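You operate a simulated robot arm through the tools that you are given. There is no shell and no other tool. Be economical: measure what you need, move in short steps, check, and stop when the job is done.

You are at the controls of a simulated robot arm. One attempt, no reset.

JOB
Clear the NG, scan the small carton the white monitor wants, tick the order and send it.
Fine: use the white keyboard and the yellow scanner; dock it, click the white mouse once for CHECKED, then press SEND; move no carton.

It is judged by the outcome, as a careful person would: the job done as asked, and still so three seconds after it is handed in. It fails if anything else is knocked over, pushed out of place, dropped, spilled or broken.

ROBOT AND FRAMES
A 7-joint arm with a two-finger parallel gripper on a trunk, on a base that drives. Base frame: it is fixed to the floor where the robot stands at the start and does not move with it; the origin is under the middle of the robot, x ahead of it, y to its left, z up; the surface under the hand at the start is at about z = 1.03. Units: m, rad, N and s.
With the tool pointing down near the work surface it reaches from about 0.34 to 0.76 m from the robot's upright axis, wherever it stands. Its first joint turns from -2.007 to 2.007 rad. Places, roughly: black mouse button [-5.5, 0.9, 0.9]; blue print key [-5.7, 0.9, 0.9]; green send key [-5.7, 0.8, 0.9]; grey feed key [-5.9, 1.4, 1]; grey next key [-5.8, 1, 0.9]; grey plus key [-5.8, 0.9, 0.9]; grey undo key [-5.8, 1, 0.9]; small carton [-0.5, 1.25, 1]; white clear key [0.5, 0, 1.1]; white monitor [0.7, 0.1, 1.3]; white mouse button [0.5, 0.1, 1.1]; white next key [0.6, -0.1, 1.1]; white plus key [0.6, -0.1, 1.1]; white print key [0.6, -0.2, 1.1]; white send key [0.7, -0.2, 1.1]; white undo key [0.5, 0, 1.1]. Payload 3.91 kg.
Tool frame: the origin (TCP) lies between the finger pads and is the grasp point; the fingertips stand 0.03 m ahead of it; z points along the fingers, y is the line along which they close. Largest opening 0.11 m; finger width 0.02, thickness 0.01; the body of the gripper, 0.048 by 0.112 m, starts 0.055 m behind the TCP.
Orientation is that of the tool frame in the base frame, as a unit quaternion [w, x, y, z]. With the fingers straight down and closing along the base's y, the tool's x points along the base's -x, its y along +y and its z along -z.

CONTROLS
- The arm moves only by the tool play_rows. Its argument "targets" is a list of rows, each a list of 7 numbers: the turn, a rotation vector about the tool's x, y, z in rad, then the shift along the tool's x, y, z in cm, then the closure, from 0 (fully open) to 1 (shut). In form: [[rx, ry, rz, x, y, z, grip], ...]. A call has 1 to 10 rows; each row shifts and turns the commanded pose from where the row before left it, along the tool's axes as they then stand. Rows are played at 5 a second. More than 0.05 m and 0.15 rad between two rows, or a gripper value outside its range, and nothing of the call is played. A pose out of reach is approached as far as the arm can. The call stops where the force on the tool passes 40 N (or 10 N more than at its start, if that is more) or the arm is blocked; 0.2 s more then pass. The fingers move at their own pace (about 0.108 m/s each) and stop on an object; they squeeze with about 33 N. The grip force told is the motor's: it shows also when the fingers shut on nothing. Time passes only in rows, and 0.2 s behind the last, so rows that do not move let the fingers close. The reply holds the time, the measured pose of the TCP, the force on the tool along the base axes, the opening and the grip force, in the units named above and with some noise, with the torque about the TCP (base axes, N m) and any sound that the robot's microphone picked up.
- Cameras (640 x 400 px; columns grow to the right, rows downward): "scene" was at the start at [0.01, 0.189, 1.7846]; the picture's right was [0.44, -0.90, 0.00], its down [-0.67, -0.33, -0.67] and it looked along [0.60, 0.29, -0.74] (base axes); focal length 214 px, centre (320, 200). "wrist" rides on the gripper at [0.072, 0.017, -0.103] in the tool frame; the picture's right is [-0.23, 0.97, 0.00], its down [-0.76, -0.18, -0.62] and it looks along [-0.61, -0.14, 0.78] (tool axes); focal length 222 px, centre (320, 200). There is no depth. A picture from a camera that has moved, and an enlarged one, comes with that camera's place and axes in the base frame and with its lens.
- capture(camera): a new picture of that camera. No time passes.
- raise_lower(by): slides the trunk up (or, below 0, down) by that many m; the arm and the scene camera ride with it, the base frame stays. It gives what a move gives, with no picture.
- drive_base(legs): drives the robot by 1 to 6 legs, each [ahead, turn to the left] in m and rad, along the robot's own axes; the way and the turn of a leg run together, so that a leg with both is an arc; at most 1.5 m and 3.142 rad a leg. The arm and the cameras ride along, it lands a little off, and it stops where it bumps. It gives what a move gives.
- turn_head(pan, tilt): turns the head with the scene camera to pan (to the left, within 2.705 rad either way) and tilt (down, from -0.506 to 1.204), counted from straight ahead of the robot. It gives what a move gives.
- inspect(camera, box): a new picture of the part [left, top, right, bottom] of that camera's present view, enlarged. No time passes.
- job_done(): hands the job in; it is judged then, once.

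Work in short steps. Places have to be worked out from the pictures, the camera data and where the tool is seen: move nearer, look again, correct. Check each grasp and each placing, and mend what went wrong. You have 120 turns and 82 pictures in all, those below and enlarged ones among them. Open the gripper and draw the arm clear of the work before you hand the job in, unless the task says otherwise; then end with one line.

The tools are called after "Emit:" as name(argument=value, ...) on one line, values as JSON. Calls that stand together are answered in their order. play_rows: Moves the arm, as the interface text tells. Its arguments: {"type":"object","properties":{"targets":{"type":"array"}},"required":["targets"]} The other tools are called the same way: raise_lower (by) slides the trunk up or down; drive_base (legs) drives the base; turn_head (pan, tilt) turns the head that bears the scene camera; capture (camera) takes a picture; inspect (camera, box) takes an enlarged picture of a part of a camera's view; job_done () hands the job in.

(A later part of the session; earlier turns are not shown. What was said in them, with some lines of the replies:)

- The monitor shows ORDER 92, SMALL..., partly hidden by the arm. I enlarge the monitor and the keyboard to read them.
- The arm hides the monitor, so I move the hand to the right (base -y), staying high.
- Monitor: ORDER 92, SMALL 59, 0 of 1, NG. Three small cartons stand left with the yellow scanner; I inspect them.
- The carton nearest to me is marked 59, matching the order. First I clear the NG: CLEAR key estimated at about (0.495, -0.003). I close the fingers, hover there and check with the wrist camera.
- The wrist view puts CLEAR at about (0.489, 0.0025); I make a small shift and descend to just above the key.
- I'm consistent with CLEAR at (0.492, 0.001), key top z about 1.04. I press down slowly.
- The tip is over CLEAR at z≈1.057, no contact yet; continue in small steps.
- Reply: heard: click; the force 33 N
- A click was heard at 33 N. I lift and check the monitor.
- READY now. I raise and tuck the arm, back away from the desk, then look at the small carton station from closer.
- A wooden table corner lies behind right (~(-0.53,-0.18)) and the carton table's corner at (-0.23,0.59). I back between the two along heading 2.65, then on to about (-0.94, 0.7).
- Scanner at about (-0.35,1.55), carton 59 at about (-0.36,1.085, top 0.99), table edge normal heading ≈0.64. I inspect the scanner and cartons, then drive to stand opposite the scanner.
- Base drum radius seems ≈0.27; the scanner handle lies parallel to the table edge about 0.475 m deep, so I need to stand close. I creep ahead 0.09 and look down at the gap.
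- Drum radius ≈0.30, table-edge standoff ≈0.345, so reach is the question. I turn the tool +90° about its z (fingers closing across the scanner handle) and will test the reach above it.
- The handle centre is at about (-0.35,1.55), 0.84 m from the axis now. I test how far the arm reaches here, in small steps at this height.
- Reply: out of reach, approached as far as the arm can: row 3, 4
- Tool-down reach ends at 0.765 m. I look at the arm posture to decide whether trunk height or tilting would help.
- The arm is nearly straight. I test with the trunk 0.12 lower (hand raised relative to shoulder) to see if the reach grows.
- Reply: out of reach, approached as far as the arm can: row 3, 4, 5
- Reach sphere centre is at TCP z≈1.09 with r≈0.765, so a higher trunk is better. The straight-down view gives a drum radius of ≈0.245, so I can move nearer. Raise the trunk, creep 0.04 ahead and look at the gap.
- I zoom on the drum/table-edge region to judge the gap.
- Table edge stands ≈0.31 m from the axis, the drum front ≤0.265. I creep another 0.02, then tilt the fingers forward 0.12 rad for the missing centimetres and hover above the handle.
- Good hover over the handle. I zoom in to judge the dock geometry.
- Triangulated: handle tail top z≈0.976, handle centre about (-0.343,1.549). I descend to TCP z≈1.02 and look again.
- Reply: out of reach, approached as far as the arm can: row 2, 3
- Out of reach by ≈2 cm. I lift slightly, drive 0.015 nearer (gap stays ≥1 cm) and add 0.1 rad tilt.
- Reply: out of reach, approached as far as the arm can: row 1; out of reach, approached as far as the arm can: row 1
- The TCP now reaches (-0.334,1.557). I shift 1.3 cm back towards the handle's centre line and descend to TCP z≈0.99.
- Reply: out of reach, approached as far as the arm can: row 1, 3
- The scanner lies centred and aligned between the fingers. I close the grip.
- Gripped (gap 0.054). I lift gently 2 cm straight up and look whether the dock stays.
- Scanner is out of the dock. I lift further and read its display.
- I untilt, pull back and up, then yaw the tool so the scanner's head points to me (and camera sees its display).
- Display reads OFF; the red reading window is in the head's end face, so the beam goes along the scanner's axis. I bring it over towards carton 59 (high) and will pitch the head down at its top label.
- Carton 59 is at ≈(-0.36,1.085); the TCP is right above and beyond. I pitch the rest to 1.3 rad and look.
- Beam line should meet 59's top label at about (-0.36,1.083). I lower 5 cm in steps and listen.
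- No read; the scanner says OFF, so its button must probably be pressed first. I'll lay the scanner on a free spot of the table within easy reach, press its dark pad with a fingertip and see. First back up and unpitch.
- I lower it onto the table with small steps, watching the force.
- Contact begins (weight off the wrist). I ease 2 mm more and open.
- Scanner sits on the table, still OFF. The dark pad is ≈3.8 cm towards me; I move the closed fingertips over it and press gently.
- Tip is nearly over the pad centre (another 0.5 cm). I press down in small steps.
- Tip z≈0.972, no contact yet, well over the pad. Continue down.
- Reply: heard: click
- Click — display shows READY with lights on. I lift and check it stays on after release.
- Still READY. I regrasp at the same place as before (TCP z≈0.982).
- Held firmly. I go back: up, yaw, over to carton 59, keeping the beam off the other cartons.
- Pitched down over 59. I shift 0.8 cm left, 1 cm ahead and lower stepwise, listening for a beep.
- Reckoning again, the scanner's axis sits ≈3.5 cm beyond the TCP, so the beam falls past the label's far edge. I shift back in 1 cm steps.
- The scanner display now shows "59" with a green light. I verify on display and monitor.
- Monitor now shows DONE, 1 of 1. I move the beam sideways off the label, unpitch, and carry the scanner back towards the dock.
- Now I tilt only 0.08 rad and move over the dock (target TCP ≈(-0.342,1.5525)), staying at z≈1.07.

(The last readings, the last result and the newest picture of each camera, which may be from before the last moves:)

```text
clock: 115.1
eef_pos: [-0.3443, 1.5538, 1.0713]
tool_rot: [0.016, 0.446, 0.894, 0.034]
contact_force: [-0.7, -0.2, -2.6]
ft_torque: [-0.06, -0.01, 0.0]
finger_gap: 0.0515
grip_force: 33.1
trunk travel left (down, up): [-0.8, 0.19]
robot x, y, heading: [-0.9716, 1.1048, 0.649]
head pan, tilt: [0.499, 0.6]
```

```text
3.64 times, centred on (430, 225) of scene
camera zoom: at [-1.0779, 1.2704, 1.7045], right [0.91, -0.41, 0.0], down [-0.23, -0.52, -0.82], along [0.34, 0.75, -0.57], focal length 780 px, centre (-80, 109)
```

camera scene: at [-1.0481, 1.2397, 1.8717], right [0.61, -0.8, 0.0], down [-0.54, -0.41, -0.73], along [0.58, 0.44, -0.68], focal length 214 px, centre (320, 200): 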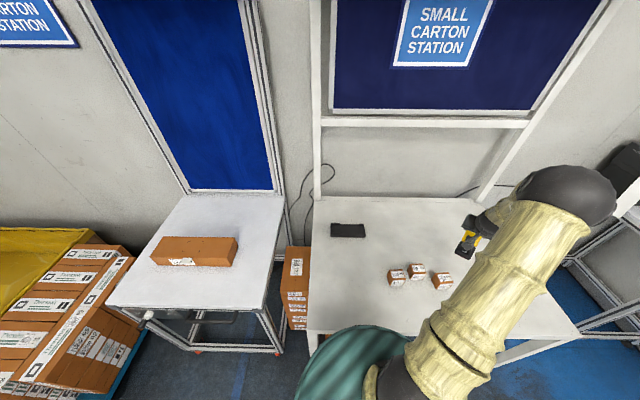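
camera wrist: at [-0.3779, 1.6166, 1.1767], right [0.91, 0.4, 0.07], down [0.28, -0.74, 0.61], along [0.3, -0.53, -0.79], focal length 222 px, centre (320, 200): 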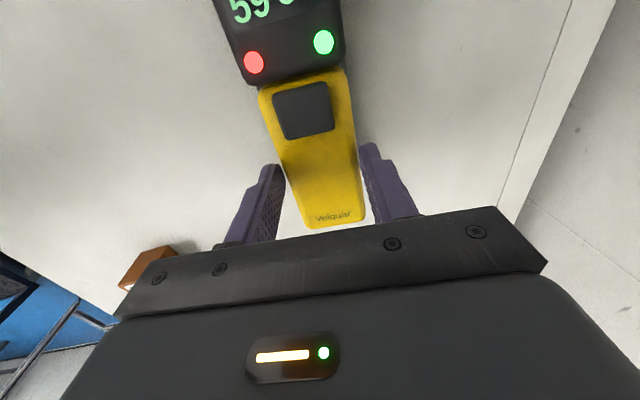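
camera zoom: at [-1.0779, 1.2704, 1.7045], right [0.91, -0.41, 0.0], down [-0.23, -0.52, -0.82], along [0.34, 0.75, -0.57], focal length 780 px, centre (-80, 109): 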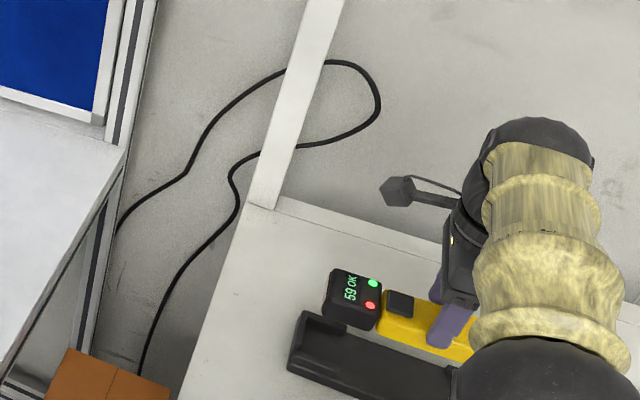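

"59 OK". The scanner hangs over the dock; I lower to 3.5 cm above seated height and compare the ends closely.

Emit:
play_rows(targets=[[0, 0, 0, 0, -0.2, 2.5, 1], [0, 0, 0, 0, -0.15, 2, 1]])

Emit:
inspect(camera="scene", box=[410, 215, 490, 285])

```text
clock: 115.7
eef_pos: [-0.3396, 1.5541, 1.0267]
tool_rot: [0.017, 0.444, 0.895, 0.034]
contact_force: [0.2, 0.5, -2.3]
ft_torque: [-0.06, -0.04, 0.01]
finger_gap: 0.0516
grip_force: 33.3
trunk travel left (down, up): [-0.8, 0.19]
robot x, y, heading: [-0.9739, 1.1019, 0.649]
head pan, tilt: [0.499, 0.6]
```

```text
5.71 times, centred on (450, 250) of scene
camera zoom: at [-1.0775, 1.2707, 1.7045], right [0.91, -0.41, 0.0], down [-0.23, -0.52, -0.82], along [0.34, 0.75, -0.57], focal length 1226 px, centre (-423, -86)
```

zoom: 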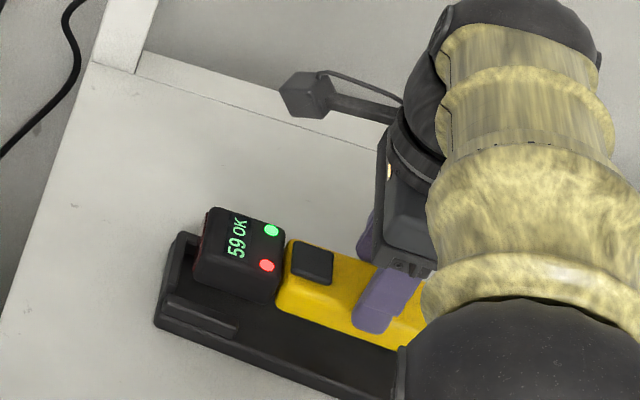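

Looks roughly aligned. I lower 2 cm more and check again; an early contact would reveal riding on a wall.

Emit:
play_rows(targets=[[0, 0, 0, 0, -0.1, 1, 1], [0, 0, 0, 0, -0.1, 0.8, 1]])

Emit:
inspect(camera="scene", box=[420, 230, 480, 282])

```text
clock: 116.3
eef_pos: [-0.3433, 1.553, 1.0086]
tool_rot: [0.017, 0.445, 0.895, 0.035]
contact_force: [-0.3, -0.2, -2.9]
ft_torque: [-0.07, 0.0, 0.03]
finger_gap: 0.0511
grip_force: 32.8
trunk travel left (down, up): [-0.8, 0.19]
robot x, y, heading: [-0.971, 1.1038, 0.653]
head pan, tilt: [0.499, 0.6]
```

```text
7.69 times, centred on (450, 256) of scene
camera zoom: at [-1.0778, 1.2706, 1.7045], right [0.91, -0.41, 0.0], down [-0.23, -0.52, -0.82], along [0.34, 0.75, -0.57], focal length 1650 px, centre (-680, -231)
```

zoom: 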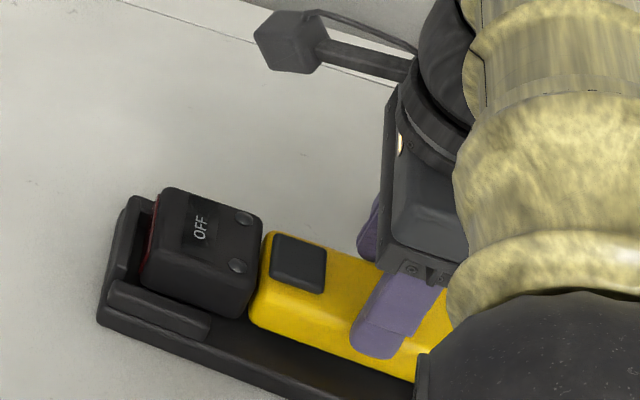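

The head fits between the dock walls. I shift 3 mm to the left and lower in small steps until contact.

Emit:
play_rows(targets=[[0, 0, 0, 0.2, 0, 0.5, 1], [0, 0, 0, 0.1, 0, 0.5, 1], [0, 0, 0, 0, 0, 0.3, 1]])

Emit:
inspect(camera="scene", box=[420, 230, 480, 282])

```text
clock: 117.1
eef_pos: [-0.346, 1.5535, 1.0006]
tool_rot: [0.02, 0.444, 0.895, 0.039]
contact_force: [0.1, -7.4, 29.6]
ft_torque: [-0.07, -0.33, 0.65]
finger_gap: 0.0524
grip_force: 33.1
trunk travel left (down, up): [-0.8, 0.19]
robot x, y, heading: [-0.975, 1.1012, 0.648]
head pan, tilt: [0.499, 0.6]
```

```text
7.69 times, centred on (450, 256) of scene
camera zoom: at [-1.0817, 1.2663, 1.7052], right [0.91, -0.41, 0.0], down [-0.23, -0.51, -0.83], along [0.34, 0.75, -0.56], focal length 1650 px, centre (-680, -231)
```

zoom: 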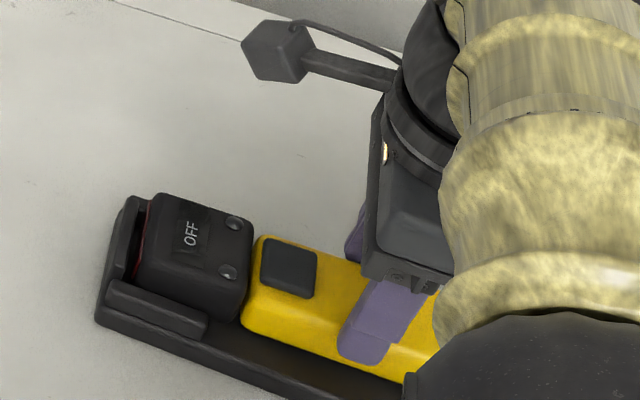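

Contact came ~1 cm early with a push back toward me and right, so something rides on a wall or post. I lift 4 mm and look with the wrist camera.

Emit:
play_rows(targets=[[0, 0, 0, 0, 0, -0.6, 1], [0, 0, 0, 0, 0, 0, 1]])

Emit:
inspect(camera="wrist", box=[180, 0, 420, 240])

```text
clock: 117.7
eef_pos: [-0.3456, 1.5544, 1.003]
tool_rot: [0.017, 0.446, 0.894, 0.034]
contact_force: [2.2, -1.1, 8.7]
ft_torque: [-0.34, -0.71, -0.04]
finger_gap: 0.0519
grip_force: 33.2
trunk travel left (down, up): [-0.8, 0.19]
robot x, y, heading: [-0.9756, 1.1021, 0.649]
head pan, tilt: [0.499, 0.6]
```

```text
1.67 times, centred on (300, 120) of wrist
camera zoom: at [-0.3823, 1.6173, 1.1073], right [0.91, 0.41, 0.07], down [0.28, -0.74, 0.61], along [0.3, -0.53, -0.79], focal length 370 px, centre (353, 333)
```

zoom: 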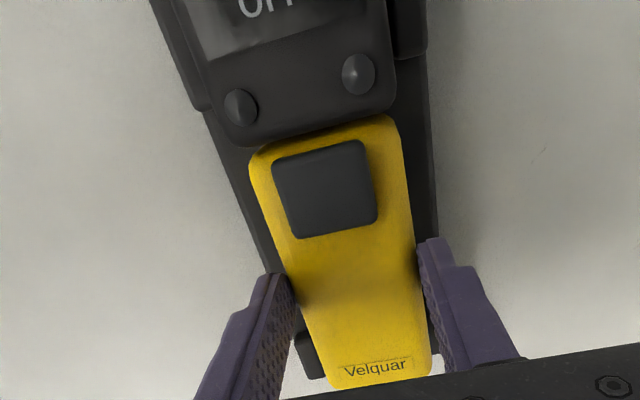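

Comparing heights: docked handle top was 0.976, on the table 0.959, so seated TCP should be ≈0.999–1.003 — this contact is the dock floor, and the alignment with walls and posts looks right. I release and look.

Emit:
play_rows(targets=[[0, 0, 0, 0, 0, 0, 0.5], [0, 0, 0, 0, 0, 0, 0.4], [0, 0, 0, 0, 0, 0, 0.2], [0, 0, 0, 0, 0, 0, 0], [0, 0, 0, 0, 0, 0, 0]])

Emit:
play_rows(targets=[[0, 0, 0, 0, 0.3, -3, 0], [0, 0, 0, 0, 0, -4, 0], [0, 0, 0, 0, 0, -4, 0]])

Emit:
capture(camera="wrist")

Emit:
inspect(camera="scene", box=[420, 225, 490, 282])

```text
clock: 118.9
eef_pos: [-0.3437, 1.5551, 1.0017]
tool_rot: [0.017, 0.445, 0.895, 0.036]
contact_force: [0.6, 0.7, 0.7]
ft_torque: [0.0, -0.01, 0.02]
finger_gap: 0.1099
grip_force: 0.1
trunk travel left (down, up): [-0.8, 0.19]
robot x, y, heading: [-0.9746, 1.103, 0.648]
head pan, tilt: [0.499, 0.6]
```

```text
clock: 119.7
eef_pos: [-0.3489, 1.5494, 1.1142]
tool_rot: [0.017, 0.444, 0.895, 0.035]
contact_force: [-0.6, -0.4, -0.6]
ft_torque: [0.03, -0.02, 0.02]
finger_gap: 0.1102
grip_force: 0.0
trunk travel left (down, up): [-0.8, 0.19]
robot x, y, heading: [-0.975, 1.1018, 0.655]
head pan, tilt: [0.499, 0.6]
```

```text
18 pictures are left
camera wrist: at [-0.3859, 1.6125, 1.2188], right [0.91, 0.41, 0.08], down [0.28, -0.74, 0.61], along [0.3, -0.53, -0.79], focal length 222 px, centre (320, 200)
```

wrist: 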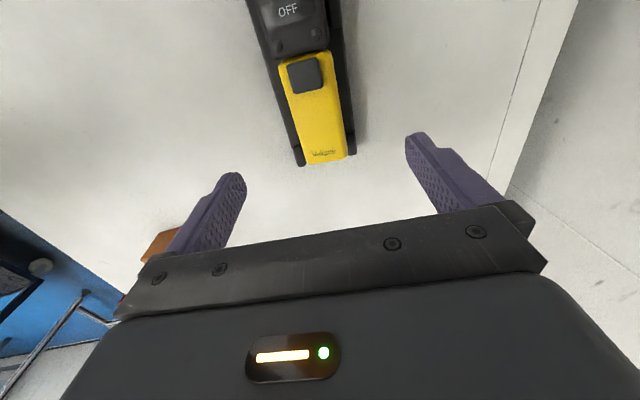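

```text
7.02 times, centred on (455, 254) of scene
camera zoom: at [-1.0788, 1.2697, 1.7045], right [0.91, -0.41, 0.0], down [-0.23, -0.52, -0.83], along [0.34, 0.75, -0.56], focal length 1505 px, centre (-627, -175)
```

zoom: 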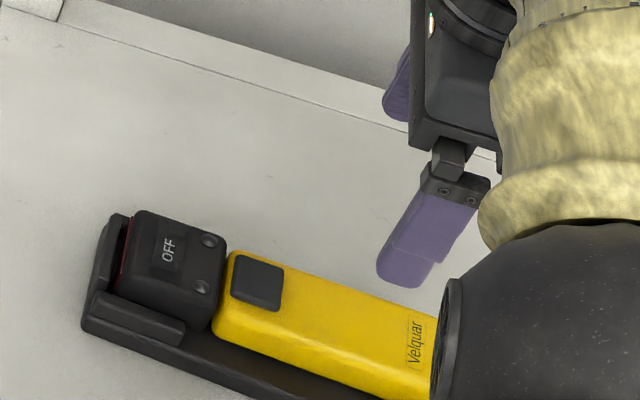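

Released. I zoom in to compare the seating with the original picture.

Emit:
inspect(camera="wrist", box=[220, 0, 420, 180])

```text
2.22 times, centred on (320, 90) of wrist
camera zoom: at [-0.3859, 1.6125, 1.2188], right [0.91, 0.41, 0.08], down [0.28, -0.74, 0.61], along [0.3, -0.53, -0.79], focal length 494 px, centre (320, 444)
```

zoom: 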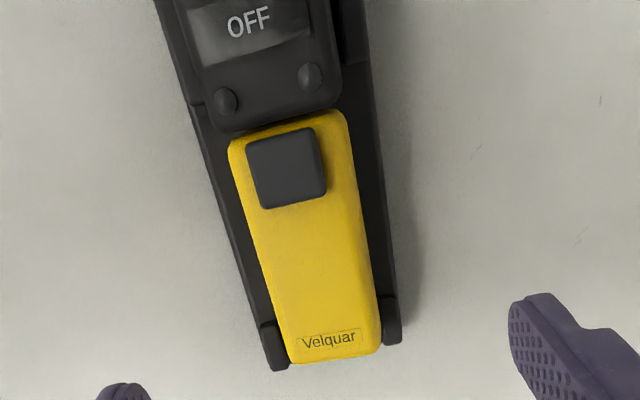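

Comparing scales, the scanner sits ~1 cm too high and ~4 mm too far towards the head end (my 3 mm left shift). I regrasp, lift, move 4 mm right and lower again.

Emit:
play_rows(targets=[[0, 0, 0, 0, 0, 4, 0], [0, 0, 0, 0, 0, 4, 0], [0, 0, 0, 0, -0.3, 3, 0], [0, 0, 0, 0, 0, 0, 0.5], [0, 0, 0, 0, 0, 0, 0.7], [0, 0, 0, 0, 0, 0, 1], [0, 0, 0, 0, 0, 0, 1]])

Emit:
play_rows(targets=[[0, 0, 0, 0, 0.1, -1, 1], [0, 0, 0, -0.4, 0, 0, 1], [0, 0, 0, 0, 0, 0, 1]])

Emit:
play_rows(targets=[[0, 0, 0, 0, 0, 0.7, 1], [0, 0, 0, 0, 0, 0.4, 1], [0, 0, 0, 0, 0, 0.3, 1]])

```text
clock: 121.3
eef_pos: [-0.3456, 1.5555, 1.0018]
tool_rot: [0.018, 0.444, 0.895, 0.033]
contact_force: [-2.0, -2.5, -0.5]
ft_torque: [-0.18, 0.02, 0.22]
finger_gap: 0.0519
grip_force: 32.7
trunk travel left (down, up): [-0.8, 0.19]
robot x, y, heading: [-0.9749, 1.105, 0.656]
head pan, tilt: [0.499, 0.6]
```

```text
clock: 122.1
eef_pos: [-0.3409, 1.553, 1.011]
tool_rot: [0.017, 0.445, 0.895, 0.035]
contact_force: [-0.2, 0.0, -2.9]
ft_torque: [-0.02, -0.04, 0.01]
finger_gap: 0.052
grip_force: 32.5
trunk travel left (down, up): [-0.8, 0.19]
robot x, y, heading: [-0.9705, 1.1034, 0.655]
head pan, tilt: [0.499, 0.6]
```

```text
clock: 122.9
eef_pos: [-0.3423, 1.5515, 1.0016]
tool_rot: [0.018, 0.445, 0.895, 0.037]
contact_force: [-9.0, -7.6, 13.6]
ft_torque: [-0.31, 0.08, 0.64]
finger_gap: 0.052
grip_force: 32.9
trunk travel left (down, up): [-0.8, 0.19]
robot x, y, heading: [-0.9733, 1.1016, 0.648]
head pan, tilt: [0.499, 0.6]
```

The push is now purely toward me (−ahead, 12 N): the far edge rides on the back wall. I ease up, move 3 mm toward me, and lower again.

Emit:
play_rows(targets=[[0, 0, 0, 0, 0, -0.7, 1], [0, 0, 0, 0, -0.3, 0, 1], [0, 0, 0, 0, 0, 0.5, 1], [0, 0, 0, 0, 0, 0.3, 1], [0, 0, 0, 0, 0, 0.3, 1]])

```text
clock: 124.1
eef_pos: [-0.3451, 1.5511, 1.0002]
tool_rot: [0.02, 0.444, 0.895, 0.041]
contact_force: [5.1, 2.1, 31.5]
ft_torque: [0.43, -0.54, 0.2]
finger_gap: 0.0521
grip_force: 32.8
trunk travel left (down, up): [-0.8, 0.19]
robot x, y, heading: [-0.9778, 1.1016, 0.65]
head pan, tilt: [0.499, 0.6]
```

Forces flip sides with the same height, so this could be the dock floor after all. I ease the load, release, clear the arm and check the dock's green LED.

Emit:
play_rows(targets=[[0, 0, 0, 0, 0.15, -0.5, 1], [0, 0, 0, 0, 0, 0, 0.5], [0, 0, 0, 0, 0, 0, 0.3], [0, 0, 0, 0, 0, 0, 0], [0, 0, 0, 0, 0, 0, 0]])

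Emit:
play_rows(targets=[[0, 0, 0, 0, 0.2, -4, 0], [0, 0, 0, 0, 0, -4, 0], [0, 0, 0, -4, -3, 0, 0], [0, 0, 0, -4, -3, 0, 0], [0, 0, 0, -4, -3, 0, 0], [0, 0, 0, -4, -3, 0, 0]])

Emit:
inspect(camera="scene", box=[415, 220, 495, 282])

```text
clock: 125.3
eef_pos: [-0.3425, 1.5523, 0.999]
tool_rot: [0.017, 0.445, 0.895, 0.034]
contact_force: [-0.2, 0.5, -0.2]
ft_torque: [0.0, -0.01, -0.01]
finger_gap: 0.1098
grip_force: 0.0
trunk travel left (down, up): [-0.8, 0.19]
robot x, y, heading: [-0.9706, 1.1019, 0.651]
head pan, tilt: [0.499, 0.6]
```

```text
clock: 126.7
eef_pos: [-0.344, 1.3482, 1.0685]
tool_rot: [0.017, 0.445, 0.895, 0.034]
contact_force: [-0.2, -0.2, 0.5]
ft_torque: [0.01, -0.01, -0.01]
finger_gap: 0.1101
grip_force: 0.0
trunk travel left (down, up): [-0.8, 0.19]
robot x, y, heading: [-0.9743, 1.1009, 0.651]
head pan, tilt: [0.499, 0.6]
```

```text
6.45 times, centred on (455, 251) of scene
camera zoom: at [-1.0779, 1.2689, 1.7047], right [0.91, -0.41, 0.0], down [-0.23, -0.51, -0.83], along [0.34, 0.75, -0.56], focal length 1384 px, centre (-551, -129)
```

zoom: 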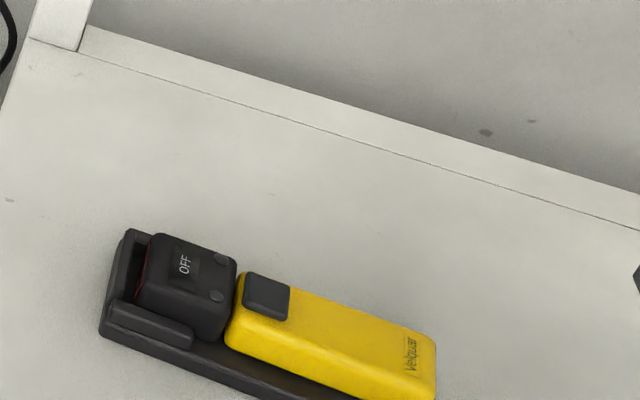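

The gap at the head end looks bigger than originally. I view the whole dock, including the tail end.

Emit:
inspect(camera="scene", box=[420, 240, 500, 302])

```text
6.45 times, centred on (460, 271) of scene
camera zoom: at [-1.0779, 1.2689, 1.7047], right [0.91, -0.41, 0.0], down [-0.23, -0.51, -0.83], along [0.34, 0.75, -0.56], focal length 1384 px, centre (-583, -258)
```

zoom: 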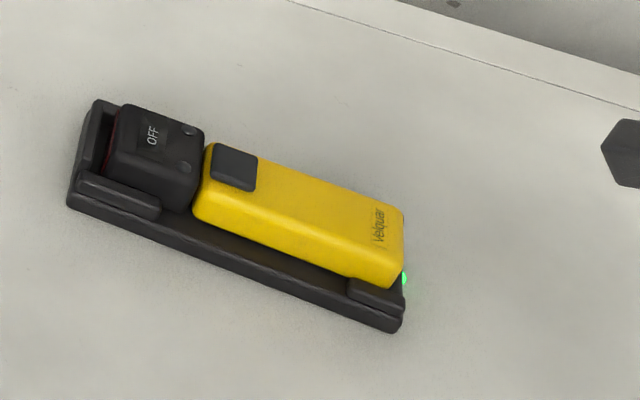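

The LED glows green and the tail lies behind the post; height triangulates to ≈0.976 as originally. One direct wrist view from the earlier hover pose to compare the axial seating.

Emit:
play_rows(targets=[[0, 0, 0, 0, 0, -4, 0], [0, 0, 0, 4, 3, 0, 0], [0, 0, 0, 4, 3, 0, 0], [0, 0, 0, 4, 3, 0, 0], [0, 0, 0, 4, 3, 0, 0]])

Emit:
inspect(camera="wrist", box=[220, 0, 420, 180])

```text
clock: 127.9
eef_pos: [-0.3453, 1.5525, 1.1178]
tool_rot: [0.016, 0.445, 0.895, 0.033]
contact_force: [0.5, 0.4, 0.0]
ft_torque: [-0.03, 0.02, -0.02]
finger_gap: 0.11
grip_force: 0.1
trunk travel left (down, up): [-0.8, 0.19]
robot x, y, heading: [-0.9719, 1.1032, 0.652]
head pan, tilt: [0.499, 0.6]
```

```text
2.22 times, centred on (320, 90) of wrist
camera zoom: at [-0.3824, 1.6152, 1.2235], right [0.91, 0.4, 0.07], down [0.28, -0.74, 0.61], along [0.3, -0.53, -0.79], focal length 494 px, centre (320, 444)
```

zoom: 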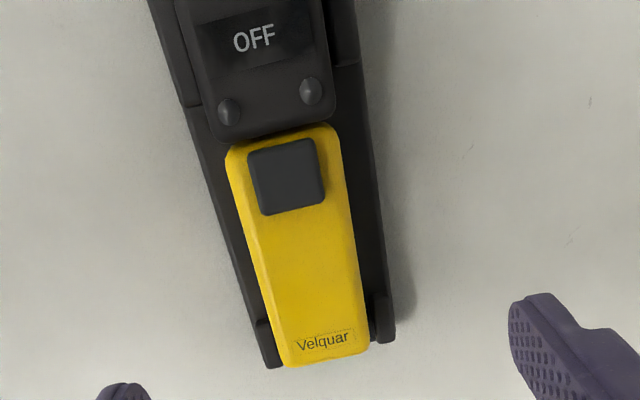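

Now the proportions match the original seating (yellow/post ratio ≈ original), so the scanner is docked. I retract, raise the trunk, unyaw, and back off.

Emit:
play_rows(targets=[[0.08, 0, 0, 0, -2, -3, 1], [0, 0, 0, 0, -3, -3, 1], [0, 0, 0, 0, -4, -3, 1], [0, 0, 0, 0, -4.5, -1, 1], [0, 0, 0, 0, -4.5, 0, 1], [0, 0, 0, 0, -4.5, 0, 1], [0, 0, 0, 0, -4.5, 0, 1], [0, 0, 0, 0, -4.5, 0, 1], [0, 0, 0, 0, -3, 0, 1]])

Emit:
raise_lower(by=0.15)

Emit:
play_rows(targets=[[0, 0, -0.149, 0, 0, 0, 1], [0, 0, -0.149, 0, 0, 0, 1], [0, 0, -0.149, 0, 0, 0, 1], [0, 0, -0.149, 0, 0, 0, 1], [0, 0, -0.149, 0, 0, 0, 1], [0, 0, -0.149, 0, 0, 0, 1], [0, 0, -0.149, 0, 0, 0, 1], [0, 0, -0.149, 0, 0, 0, 1], [0, 0, -0.149, 0, 0, 0, 1], [0, 0, -0.149, 0, 0, 0, 1]])

Emit:
drive_base(legs=[[-0.19, 0]])

```text
clock: 129.9
eef_pos: [-0.6274, 1.3359, 1.2188]
tool_rot: [0.0, 0.445, 0.896, -0.001]
contact_force: [-0.5, -0.3, 0.4]
ft_torque: [-0.01, -0.02, -0.01]
finger_gap: 0.0
grip_force: 33.4
trunk travel left (down, up): [-0.8, 0.19]
robot x, y, heading: [-0.9711, 1.1031, 0.651]
head pan, tilt: [0.499, 0.6]
```

```text
clock: 131.7
eef_pos: [-0.6254, 1.3378, 1.3698]
tool_rot: [-0.001, 0.444, 0.896, -0.001]
contact_force: [0.2, 0.3, -0.3]
ft_torque: [0.02, -0.03, 0.01]
finger_gap: 0.0001
grip_force: 33.0
trunk travel left (down, up): [-0.95, 0.04]
robot x, y, heading: [-0.9719, 1.1042, 0.654]
head pan, tilt: [0.499, 0.6]
```

```text
clock: 133.9
eef_pos: [-0.6264, 1.3364, 1.3696]
tool_rot: [-0.001, -0.281, 0.96, 0.0]
contact_force: [-0.3, 0.6, -0.2]
ft_torque: [-0.02, 0.0, 0.05]
finger_gap: 0.0001
grip_force: 32.7
trunk travel left (down, up): [-0.95, 0.04]
robot x, y, heading: [-0.9753, 1.1022, 0.653]
head pan, tilt: [0.499, 0.6]
```

```text
clock: 135.6
eef_pos: [-0.7774, 1.2207, 1.3698]
tool_rot: [-0.001, -0.278, 0.961, 0.0]
contact_force: [0.1, -0.2, 0.6]
ft_torque: [0.01, 0.0, 0.0]
finger_gap: 0.0
grip_force: 32.5
trunk travel left (down, up): [-0.95, 0.04]
robot x, y, heading: [-1.122, 0.989, 0.645]
head pan, tilt: [0.499, 0.6]
```

Now I drive back along the earlier way, first to about (-0.57, 0.31).

Emit:
drive_base(legs=[[0, -1.636], [0.405, 0], [0, 0.18], [0.475, 0], [0, 0.32]])

```text
clock: 149.3
eef_pos: [-0.212, 0.0885, 1.3702]
tool_rot: [-0.001, 0.284, 0.959, 0.0]
contact_force: [1.1, 0.8, -0.2]
ft_torque: [0.01, 0.0, 0.02]
finger_gap: 0.0002
grip_force: 33.1
trunk travel left (down, up): [-0.95, 0.04]
robot x, y, heading: [-0.5742, 0.3078, -0.488]
head pan, tilt: [0.499, 0.6]
```

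On track; final leg to the start place, then turn to heading 0 and look at the desk.

Emit:
drive_base(legs=[[0.65, 0], [0, 0.488]])

Emit:
turn_head(pan=0.3, tilt=0.75)

Emit:
capture(camera="scene")

```text
clock: 155.4
eef_pos: [0.4226, -0.0263, 1.3698]
tool_rot: [-0.002, 0.044, 0.999, 0.0]
contact_force: [0.2, 0.4, 0.0]
ft_torque: [-0.03, 0.0, 0.0]
finger_gap: 0.0
grip_force: 32.4
trunk travel left (down, up): [-0.95, 0.04]
robot x, y, heading: [0.0054, -0.0008, -0.0]
head pan, tilt: [0.499, 0.6]
```

```text
clock: 156.2
eef_pos: [0.4231, -0.0265, 1.3684]
tool_rot: [0.0, 0.043, 0.999, 0.0]
contact_force: [0.3, -0.4, -0.2]
ft_torque: [-0.01, 0.04, 0.01]
finger_gap: 0.0001
grip_force: 33.3
trunk travel left (down, up): [-0.95, 0.04]
robot x, y, heading: [0.0051, -0.001, 0.003]
head pan, tilt: [0.3, 0.75]
```

```text
12 pictures are left
camera scene: at [0.0228, 0.1778, 1.8417], right [0.29, -0.96, 0.0], down [-0.65, -0.2, -0.73], along [0.7, 0.22, -0.68], focal length 214 px, centre (320, 200)
```

scene: 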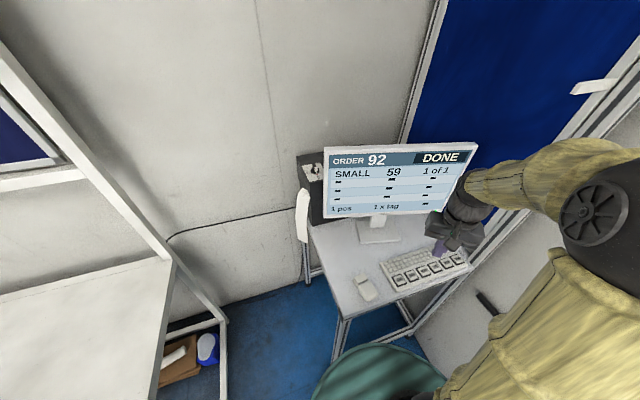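

DONE is displayed. The mouse's front button block is at about (0.462,0.145). I hover the closed fingertip over it.

Emit:
play_rows(targets=[[0, 0, 0, -0.6, 4.3, 2, 1], [0, 0, 0, -0.6, 4.3, 2, 1], [0, 0, 0, -0.6, 4.3, 2, 1], [0, 0, 0, -0.6, 4.4, 2, 1], [0, 0, 0, 0, 0, 4.5, 1], [0, 0, 0, 0, 0, 4.5, 1], [0, 0, 0, 0, 0, 4.5, 1]])

Emit:
capture(camera="wrist")

Emit:
inspect(camera="scene", box=[330, 230, 410, 310])

```text
clock: 157.8
eef_pos: [0.4625, 0.1442, 1.1501]
tool_rot: [-0.002, 0.043, 0.999, 0.0]
contact_force: [0.1, -0.3, -0.2]
ft_torque: [0.03, 0.01, 0.02]
finger_gap: 0.0
grip_force: 32.7
trunk travel left (down, up): [-0.95, 0.04]
robot x, y, heading: [0.0037, -0.0024, -0.002]
head pan, tilt: [0.3, 0.75]
```

```text
11 pictures are left
camera wrist: at [0.3929, 0.167, 1.2556], right [0.31, 0.95, 0.0], down [0.75, -0.24, 0.62], along [0.59, -0.19, -0.78], focal length 222 px, centre (320, 200)
```

wrist: 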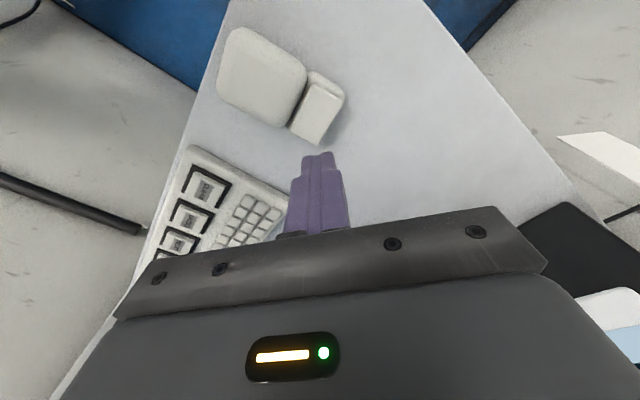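

```text
5.00 times, centred on (370, 270) of scene
camera zoom: at [0.025, 0.178, 1.8416], right [0.29, -0.96, 0.0], down [-0.65, -0.2, -0.73], along [0.7, 0.21, -0.68], focal length 1072 px, centre (70, -150)
```

zoom: 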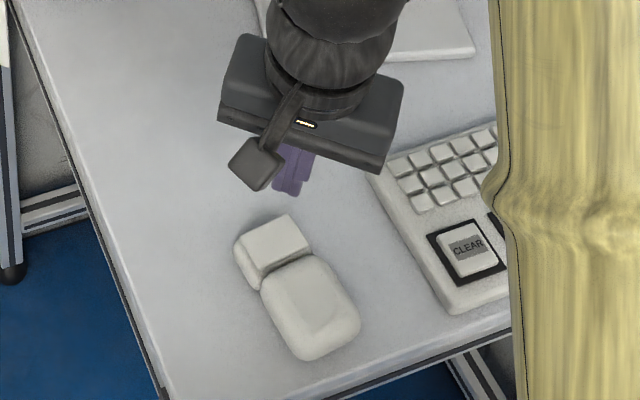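

Averaging the views, the button centre is ≈(0.451,0.146). I shift, lower to 2–3 cm above and re-check.

Emit:
play_rows(targets=[[0, 0, 0, 1.15, 0.1, 2, 1], [0, 0, 0, 0, 0, 2.2, 1]])

Emit:
capture(camera="wrist")

```text
clock: 158.4
eef_pos: [0.4519, 0.1448, 1.1107]
tool_rot: [-0.001, 0.044, 0.999, 0.0]
contact_force: [0.0, -0.3, 0.1]
ft_torque: [0.02, -0.01, 0.02]
finger_gap: 0.0
grip_force: 33.0
trunk travel left (down, up): [-0.95, 0.04]
robot x, y, heading: [0.0045, -0.0004, -0.007]
head pan, tilt: [0.3, 0.75]
```

```text
9 pictures are left
camera wrist: at [0.3811, 0.1685, 1.2158], right [0.31, 0.95, 0.0], down [0.74, -0.24, 0.62], along [0.59, -0.19, -0.78], focal length 222 px, centre (320, 200)
```

wrist: 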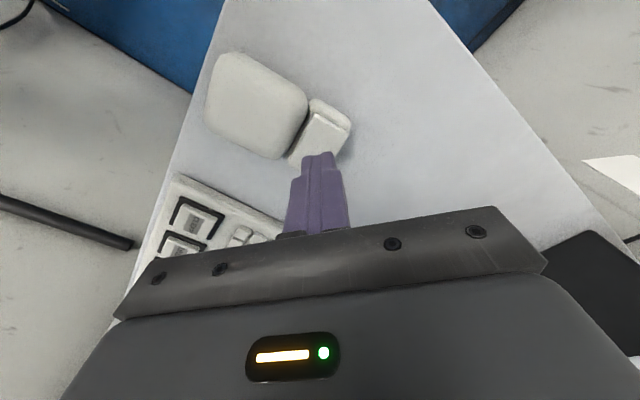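

Button centre ≈(0.446,0.148); a last 6 mm shift, then press down gently.

Emit:
play_rows(targets=[[0, 0, 0, 0.6, 0.25, 1, 1], [0, 0, 0, 0, 0, 0.6, 1], [0, 0, 0, 0, 0, 0.4, 1], [0, 0, 0, 0, 0, 0.3, 1]])

Emit:
play_rows(targets=[[0, 0, 0, 0, 0, 0.3, 1], [0, 0, 0, 0, 0, 0.2, 1]])

```text
clock: 159.4
eef_pos: [0.4435, 0.147, 1.0883]
tool_rot: [-0.001, 0.043, 0.999, 0.0]
contact_force: [0.3, -0.1, 1.0]
ft_torque: [0.02, 0.01, 0.0]
finger_gap: 0.0
grip_force: 33.1
trunk travel left (down, up): [-0.95, 0.04]
robot x, y, heading: [0.0056, 0.0029, -0.002]
head pan, tilt: [0.3, 0.75]
```

```text
clock: 160.0
eef_pos: [0.4438, 0.1489, 1.0849]
tool_rot: [-0.001, 0.043, 0.999, 0.0]
contact_force: [1.2, 0.4, 6.2]
ft_torque: [0.01, -0.07, 0.03]
finger_gap: 0.0
grip_force: 33.2
trunk travel left (down, up): [-0.95, 0.04]
robot x, y, heading: [0.0052, -0.0031, 0.002]
head pan, tilt: [0.3, 0.75]
heard: click
```

One click heard. I lift straight up and check the monitor.

Emit:
play_rows(targets=[[0, 0, 0, 0, 0, -3, 1], [0, 0, 0, 0, 0, -4, 1], [0, 0, 0, 0, -2, -4, 1]])

Emit:
inspect(camera="scene", box=[310, 130, 490, 310])

```text
clock: 160.8
eef_pos: [0.4402, 0.1287, 1.197]
tool_rot: [0.0, 0.044, 0.999, 0.0]
contact_force: [0.4, -0.7, 0.0]
ft_torque: [0.02, -0.02, -0.01]
finger_gap: 0.0
grip_force: 32.9
trunk travel left (down, up): [-0.95, 0.04]
robot x, y, heading: [0.0037, 0.0016, -0.002]
head pan, tilt: [0.3, 0.75]
```

```text
2.22 times, centred on (400, 220) of scene
camera zoom: at [0.0212, 0.1754, 1.8418], right [0.29, -0.96, 0.0], down [-0.65, -0.2, -0.73], along [0.7, 0.22, -0.68], focal length 477 px, centre (142, 156)
```

zoom: 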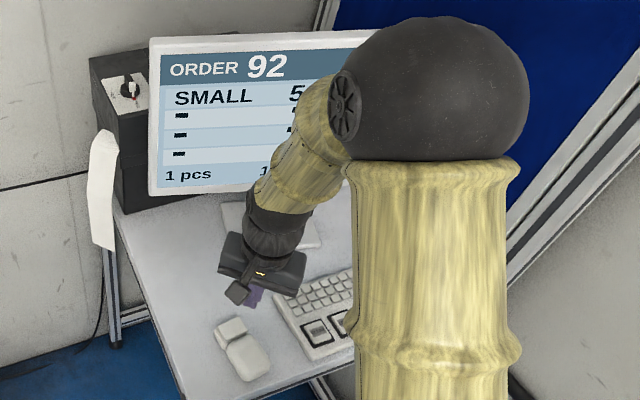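

The monitor's status is hidden by the elbow. I go on to hover near SEND (≈(0.66,-0.235)), yawing the gripper parallel to the partition for clearance, then look.

Emit:
play_rows(targets=[[0, 0, 0, -2.4, -3.4, 0, 1], [0, 0, 0, -2.4, -3.4, 0, 1], [0, 0, 0, -2.4, -3.4, 0, 1], [0, 0, 0, -2.4, -3.4, 0, 1], [0, 0, 0, -2.4, -3.4, 0, 1], [0, 0, 0, -2.4, -3.4, 0, 1], [0, 0, 0, -2.4, -3.4, 0, 1]])

Emit:
play_rows(targets=[[0, 0, 0.14, 0, 0, 0, 1], [0, 0, 0.14, 0, 0, 0, 1], [0, 0, 0.14, 0, 0, 0, 1], [0, 0, 0.14, 0, 0, 0, 1], [0, 0, 0.14, 0, 0, 0, 1]])

Emit:
capture(camera="wrist")

Emit:
inspect(camera="scene", box=[310, 130, 490, 310])

```text
clock: 162.4
eef_pos: [0.5882, -0.1239, 1.194]
tool_rot: [-0.002, 0.045, 0.999, -0.001]
contact_force: [0.2, -0.2, 0.2]
ft_torque: [0.01, 0.01, 0.0]
finger_gap: 0.0001
grip_force: 32.8
trunk travel left (down, up): [-0.95, 0.04]
robot x, y, heading: [0.0054, -0.001, -0.007]
head pan, tilt: [0.3, 0.75]
```

```text
clock: 163.6
eef_pos: [0.5881, -0.1224, 1.195]
tool_rot: [-0.001, 0.385, 0.923, 0.0]
contact_force: [0.0, 0.6, 0.4]
ft_torque: [-0.01, -0.02, 0.01]
finger_gap: 0.0
grip_force: 32.8
trunk travel left (down, up): [-0.95, 0.04]
robot x, y, heading: [0.0072, -0.0038, -0.001]
head pan, tilt: [0.3, 0.75]
```

```text
7 pictures are left
camera wrist: at [0.5497, -0.0596, 1.2989], right [0.85, 0.52, 0.0], down [0.41, -0.67, 0.62], along [0.32, -0.53, -0.78], focal length 222 px, centre (320, 200)
```

wrist: 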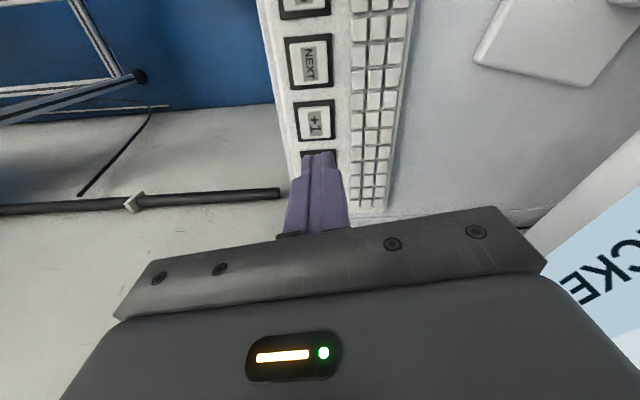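

```text
2.22 times, centred on (400, 220) of scene
camera zoom: at [0.0231, 0.1779, 1.8416], right [0.29, -0.96, 0.0], down [-0.65, -0.2, -0.73], along [0.7, 0.22, -0.68], focal length 477 px, centre (142, 156)
```

zoom: 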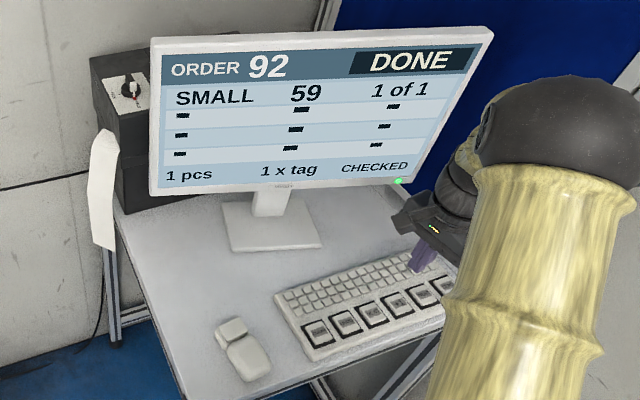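

CHECKED shows. Key pitch from the wrist view gives SEND ≈(0.652,-0.229); I move over and lower to a few cm above.

Emit:
play_rows(targets=[[0, 0, 0, -4.05, -0.96, 0, 1], [0, 0, 0, -4.05, -0.96, 0, 1], [0, 0, 0, -4.05, -0.96, 0, 1], [0, 0, 0, 0, 0, 4, 1], [0, 0, 0, 0, 0, 3, 1]])

Emit:
capture(camera="wrist")

Emit:
inspect(camera="scene", box=[400, 210, 500, 290])

```text
clock: 164.8
eef_pos: [0.6556, -0.2302, 1.1243]
tool_rot: [-0.001, 0.383, 0.924, -0.001]
contact_force: [-0.3, 0.2, 0.3]
ft_torque: [0.02, 0.03, 0.02]
finger_gap: 0.0
grip_force: 32.6
trunk travel left (down, up): [-0.95, 0.04]
robot x, y, heading: [0.0005, -0.0008, -0.003]
head pan, tilt: [0.3, 0.75]
```

```text
5 pictures are left
camera wrist: at [0.6164, -0.1676, 1.229], right [0.85, 0.53, 0.0], down [0.41, -0.67, 0.62], along [0.33, -0.53, -0.78], focal length 222 px, centre (320, 200)
```

wrist: 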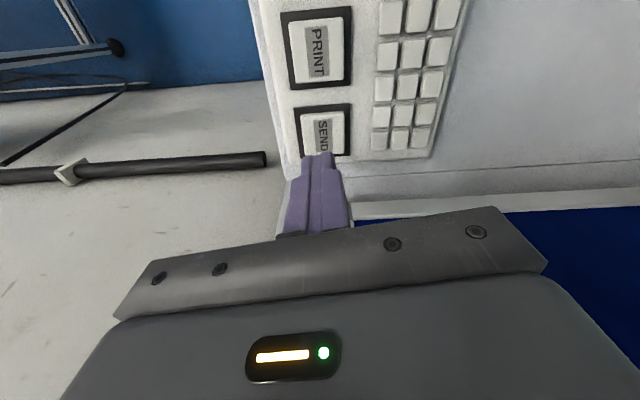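

```text
5.00 times, centred on (450, 250) of scene
camera zoom: at [0.0241, 0.1764, 1.8418], right [0.29, -0.96, 0.0], down [-0.65, -0.2, -0.73], along [0.7, 0.22, -0.68], focal length 1072 px, centre (-330, -50)
```

zoom: 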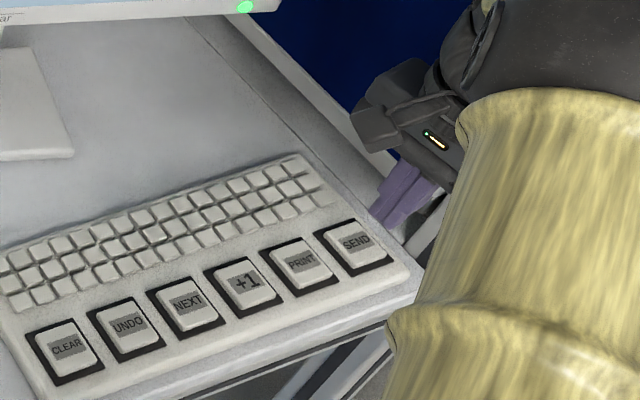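

SEND lies the same way relative to the tip as CLEAR did when it worked. I press down.

Emit:
play_rows(targets=[[0, 0, 0, 0, 0, 2, 1], [0, 0, 0, 0, 0, 1.2, 1], [0, 0, 0, 0, 0, 0.5, 1], [0, 0, 0, 0, 0, 0.3, 1]])

Emit:
play_rows(targets=[[0, 0, 0, 0, 0, 0.3, 1], [0, 0, 0, 0, 0, 0.3, 1], [0, 0, 0, 0, 0, 0.2, 1]])

```text
clock: 165.8
eef_pos: [0.6543, -0.2297, 1.0853]
tool_rot: [0.0, 0.384, 0.923, -0.001]
contact_force: [1.3, 0.2, 1.1]
ft_torque: [0.02, -0.02, -0.02]
finger_gap: 0.0001
grip_force: 32.9
trunk travel left (down, up): [-0.95, 0.04]
robot x, y, heading: [0.0037, -0.0059, -0.005]
head pan, tilt: [0.3, 0.75]
heard: click
```

```text
clock: 166.6
eef_pos: [0.6547, -0.23, 1.0789]
tool_rot: [0.002, 0.384, 0.923, 0.0]
contact_force: [6.4, -0.2, 19.9]
ft_torque: [0.02, -0.2, 0.0]
finger_gap: 0.0002
grip_force: 33.2
trunk travel left (down, up): [-0.95, 0.04]
robot x, y, heading: [0.0053, 0.0, -0.003]
head pan, tilt: [0.3, 0.75]
```

The click came. I lift straight up, withdraw and check the monitor.

Emit:
play_rows(targets=[[0, 0, 0, 0, 0, -3, 1], [0, 0, 0, 0, 0, -4, 1], [0, 0, 0, 0, 0, -4, 1], [0, 0, 0, 3, -3, -3, 0.5], [0, 0, 0, 3, -3, -3, 0], [0, 0, 0, 3, -3, -1, 0], [0, 0, 0, 3, -3, 0, 0]])

Emit:
inspect(camera="scene", box=[310, 130, 490, 310])

```text
refused: row 4 steps farther than a row can; nothing moved
```

```text
2.22 times, centred on (400, 220) of scene
camera zoom: at [0.0217, 0.1785, 1.8418], right [0.29, -0.96, 0.0], down [-0.65, -0.2, -0.73], along [0.7, 0.21, -0.68], focal length 477 px, centre (142, 156)
```

zoom: 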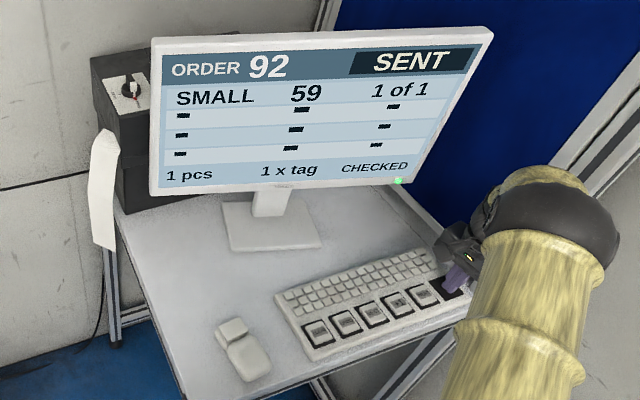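

SENT is shown. The lift was refused for step size; I repeat with smaller steps, then open the gripper.

Emit:
play_rows(targets=[[0, 0, 0, 0, 0, -3, 1], [0, 0, 0, 0, 0, -4, 1], [0, 0, 0, 0, 0, -4, 1], [0, 0, 0, 2, -2, -3, 0.5], [0, 0, 0, 2.5, -2.5, -2.5, 0], [0, 0, 0, 3, -3, -2, 0], [0, 0, 0, 3, -3, 0, 0], [0, 0, 0, 3, -3, 0, 0], [0, 0, 0, 0, 0, 0, 0]])

Emit:
capture(camera="scene")

```text
clock: 168.6
eef_pos: [0.4634, -0.2278, 1.2612]
tool_rot: [-0.001, 0.383, 0.924, 0.0]
contact_force: [0.5, 0.1, -1.0]
ft_torque: [0.0, 0.02, 0.0]
finger_gap: 0.1099
grip_force: 0.1
trunk travel left (down, up): [-0.95, 0.04]
robot x, y, heading: [0.004, -0.0026, -0.002]
head pan, tilt: [0.3, 0.75]
```

```text
2 pictures are left
camera scene: at [0.0247, 0.1775, 1.8416], right [0.29, -0.96, 0.0], down [-0.65, -0.2, -0.73], along [0.7, 0.22, -0.68], focal length 214 px, centre (320, 200)
```

scene: 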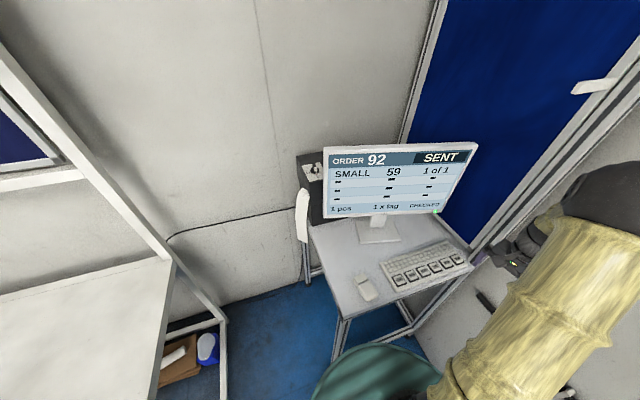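

SENT with everything in place and the arm clear. One last look at the docked scanner from the original viewpoint.

Emit:
turn_head(pan=2.4, tilt=0.5)

Emit:
inspect(camera="scene", box=[390, 215, 480, 295])

```text
clock: 170.6
eef_pos: [0.4623, -0.2269, 1.262]
tool_rot: [-0.001, 0.384, 0.924, -0.001]
contact_force: [-0.4, 0.2, 0.1]
ft_torque: [-0.02, -0.01, 0.02]
finger_gap: 0.1099
grip_force: 0.0
trunk travel left (down, up): [-0.95, 0.04]
robot x, y, heading: [0.0001, -0.0017, -0.002]
head pan, tilt: [2.4, 0.499]
```

```text
5.00 times, centred on (435, 255) of scene
camera zoom: at [-0.1232, 0.2149, 1.8636], right [0.68, 0.74, 0.0], down [0.35, -0.32, -0.88], along [-0.65, 0.59, -0.48], focal length 1072 px, centre (-255, -75)
```

zoom: 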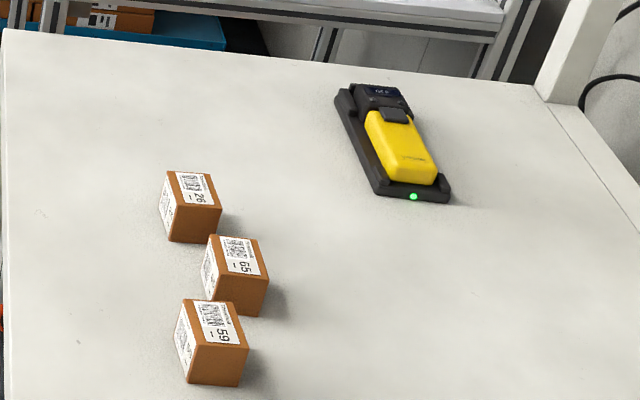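

The scanner sits in its dock with the LED green, and the cartons haven't moved. I hand the job in.

Emit:
job_done()

```text
The job is handed in.
```

Order 92 is sent: I cleared the NG, scanned carton 59 (1 of 1), docked the yellow scanner, clicked once for CHECKED and pressed SEND. The white monitor reads SENT, and no carton was moved.
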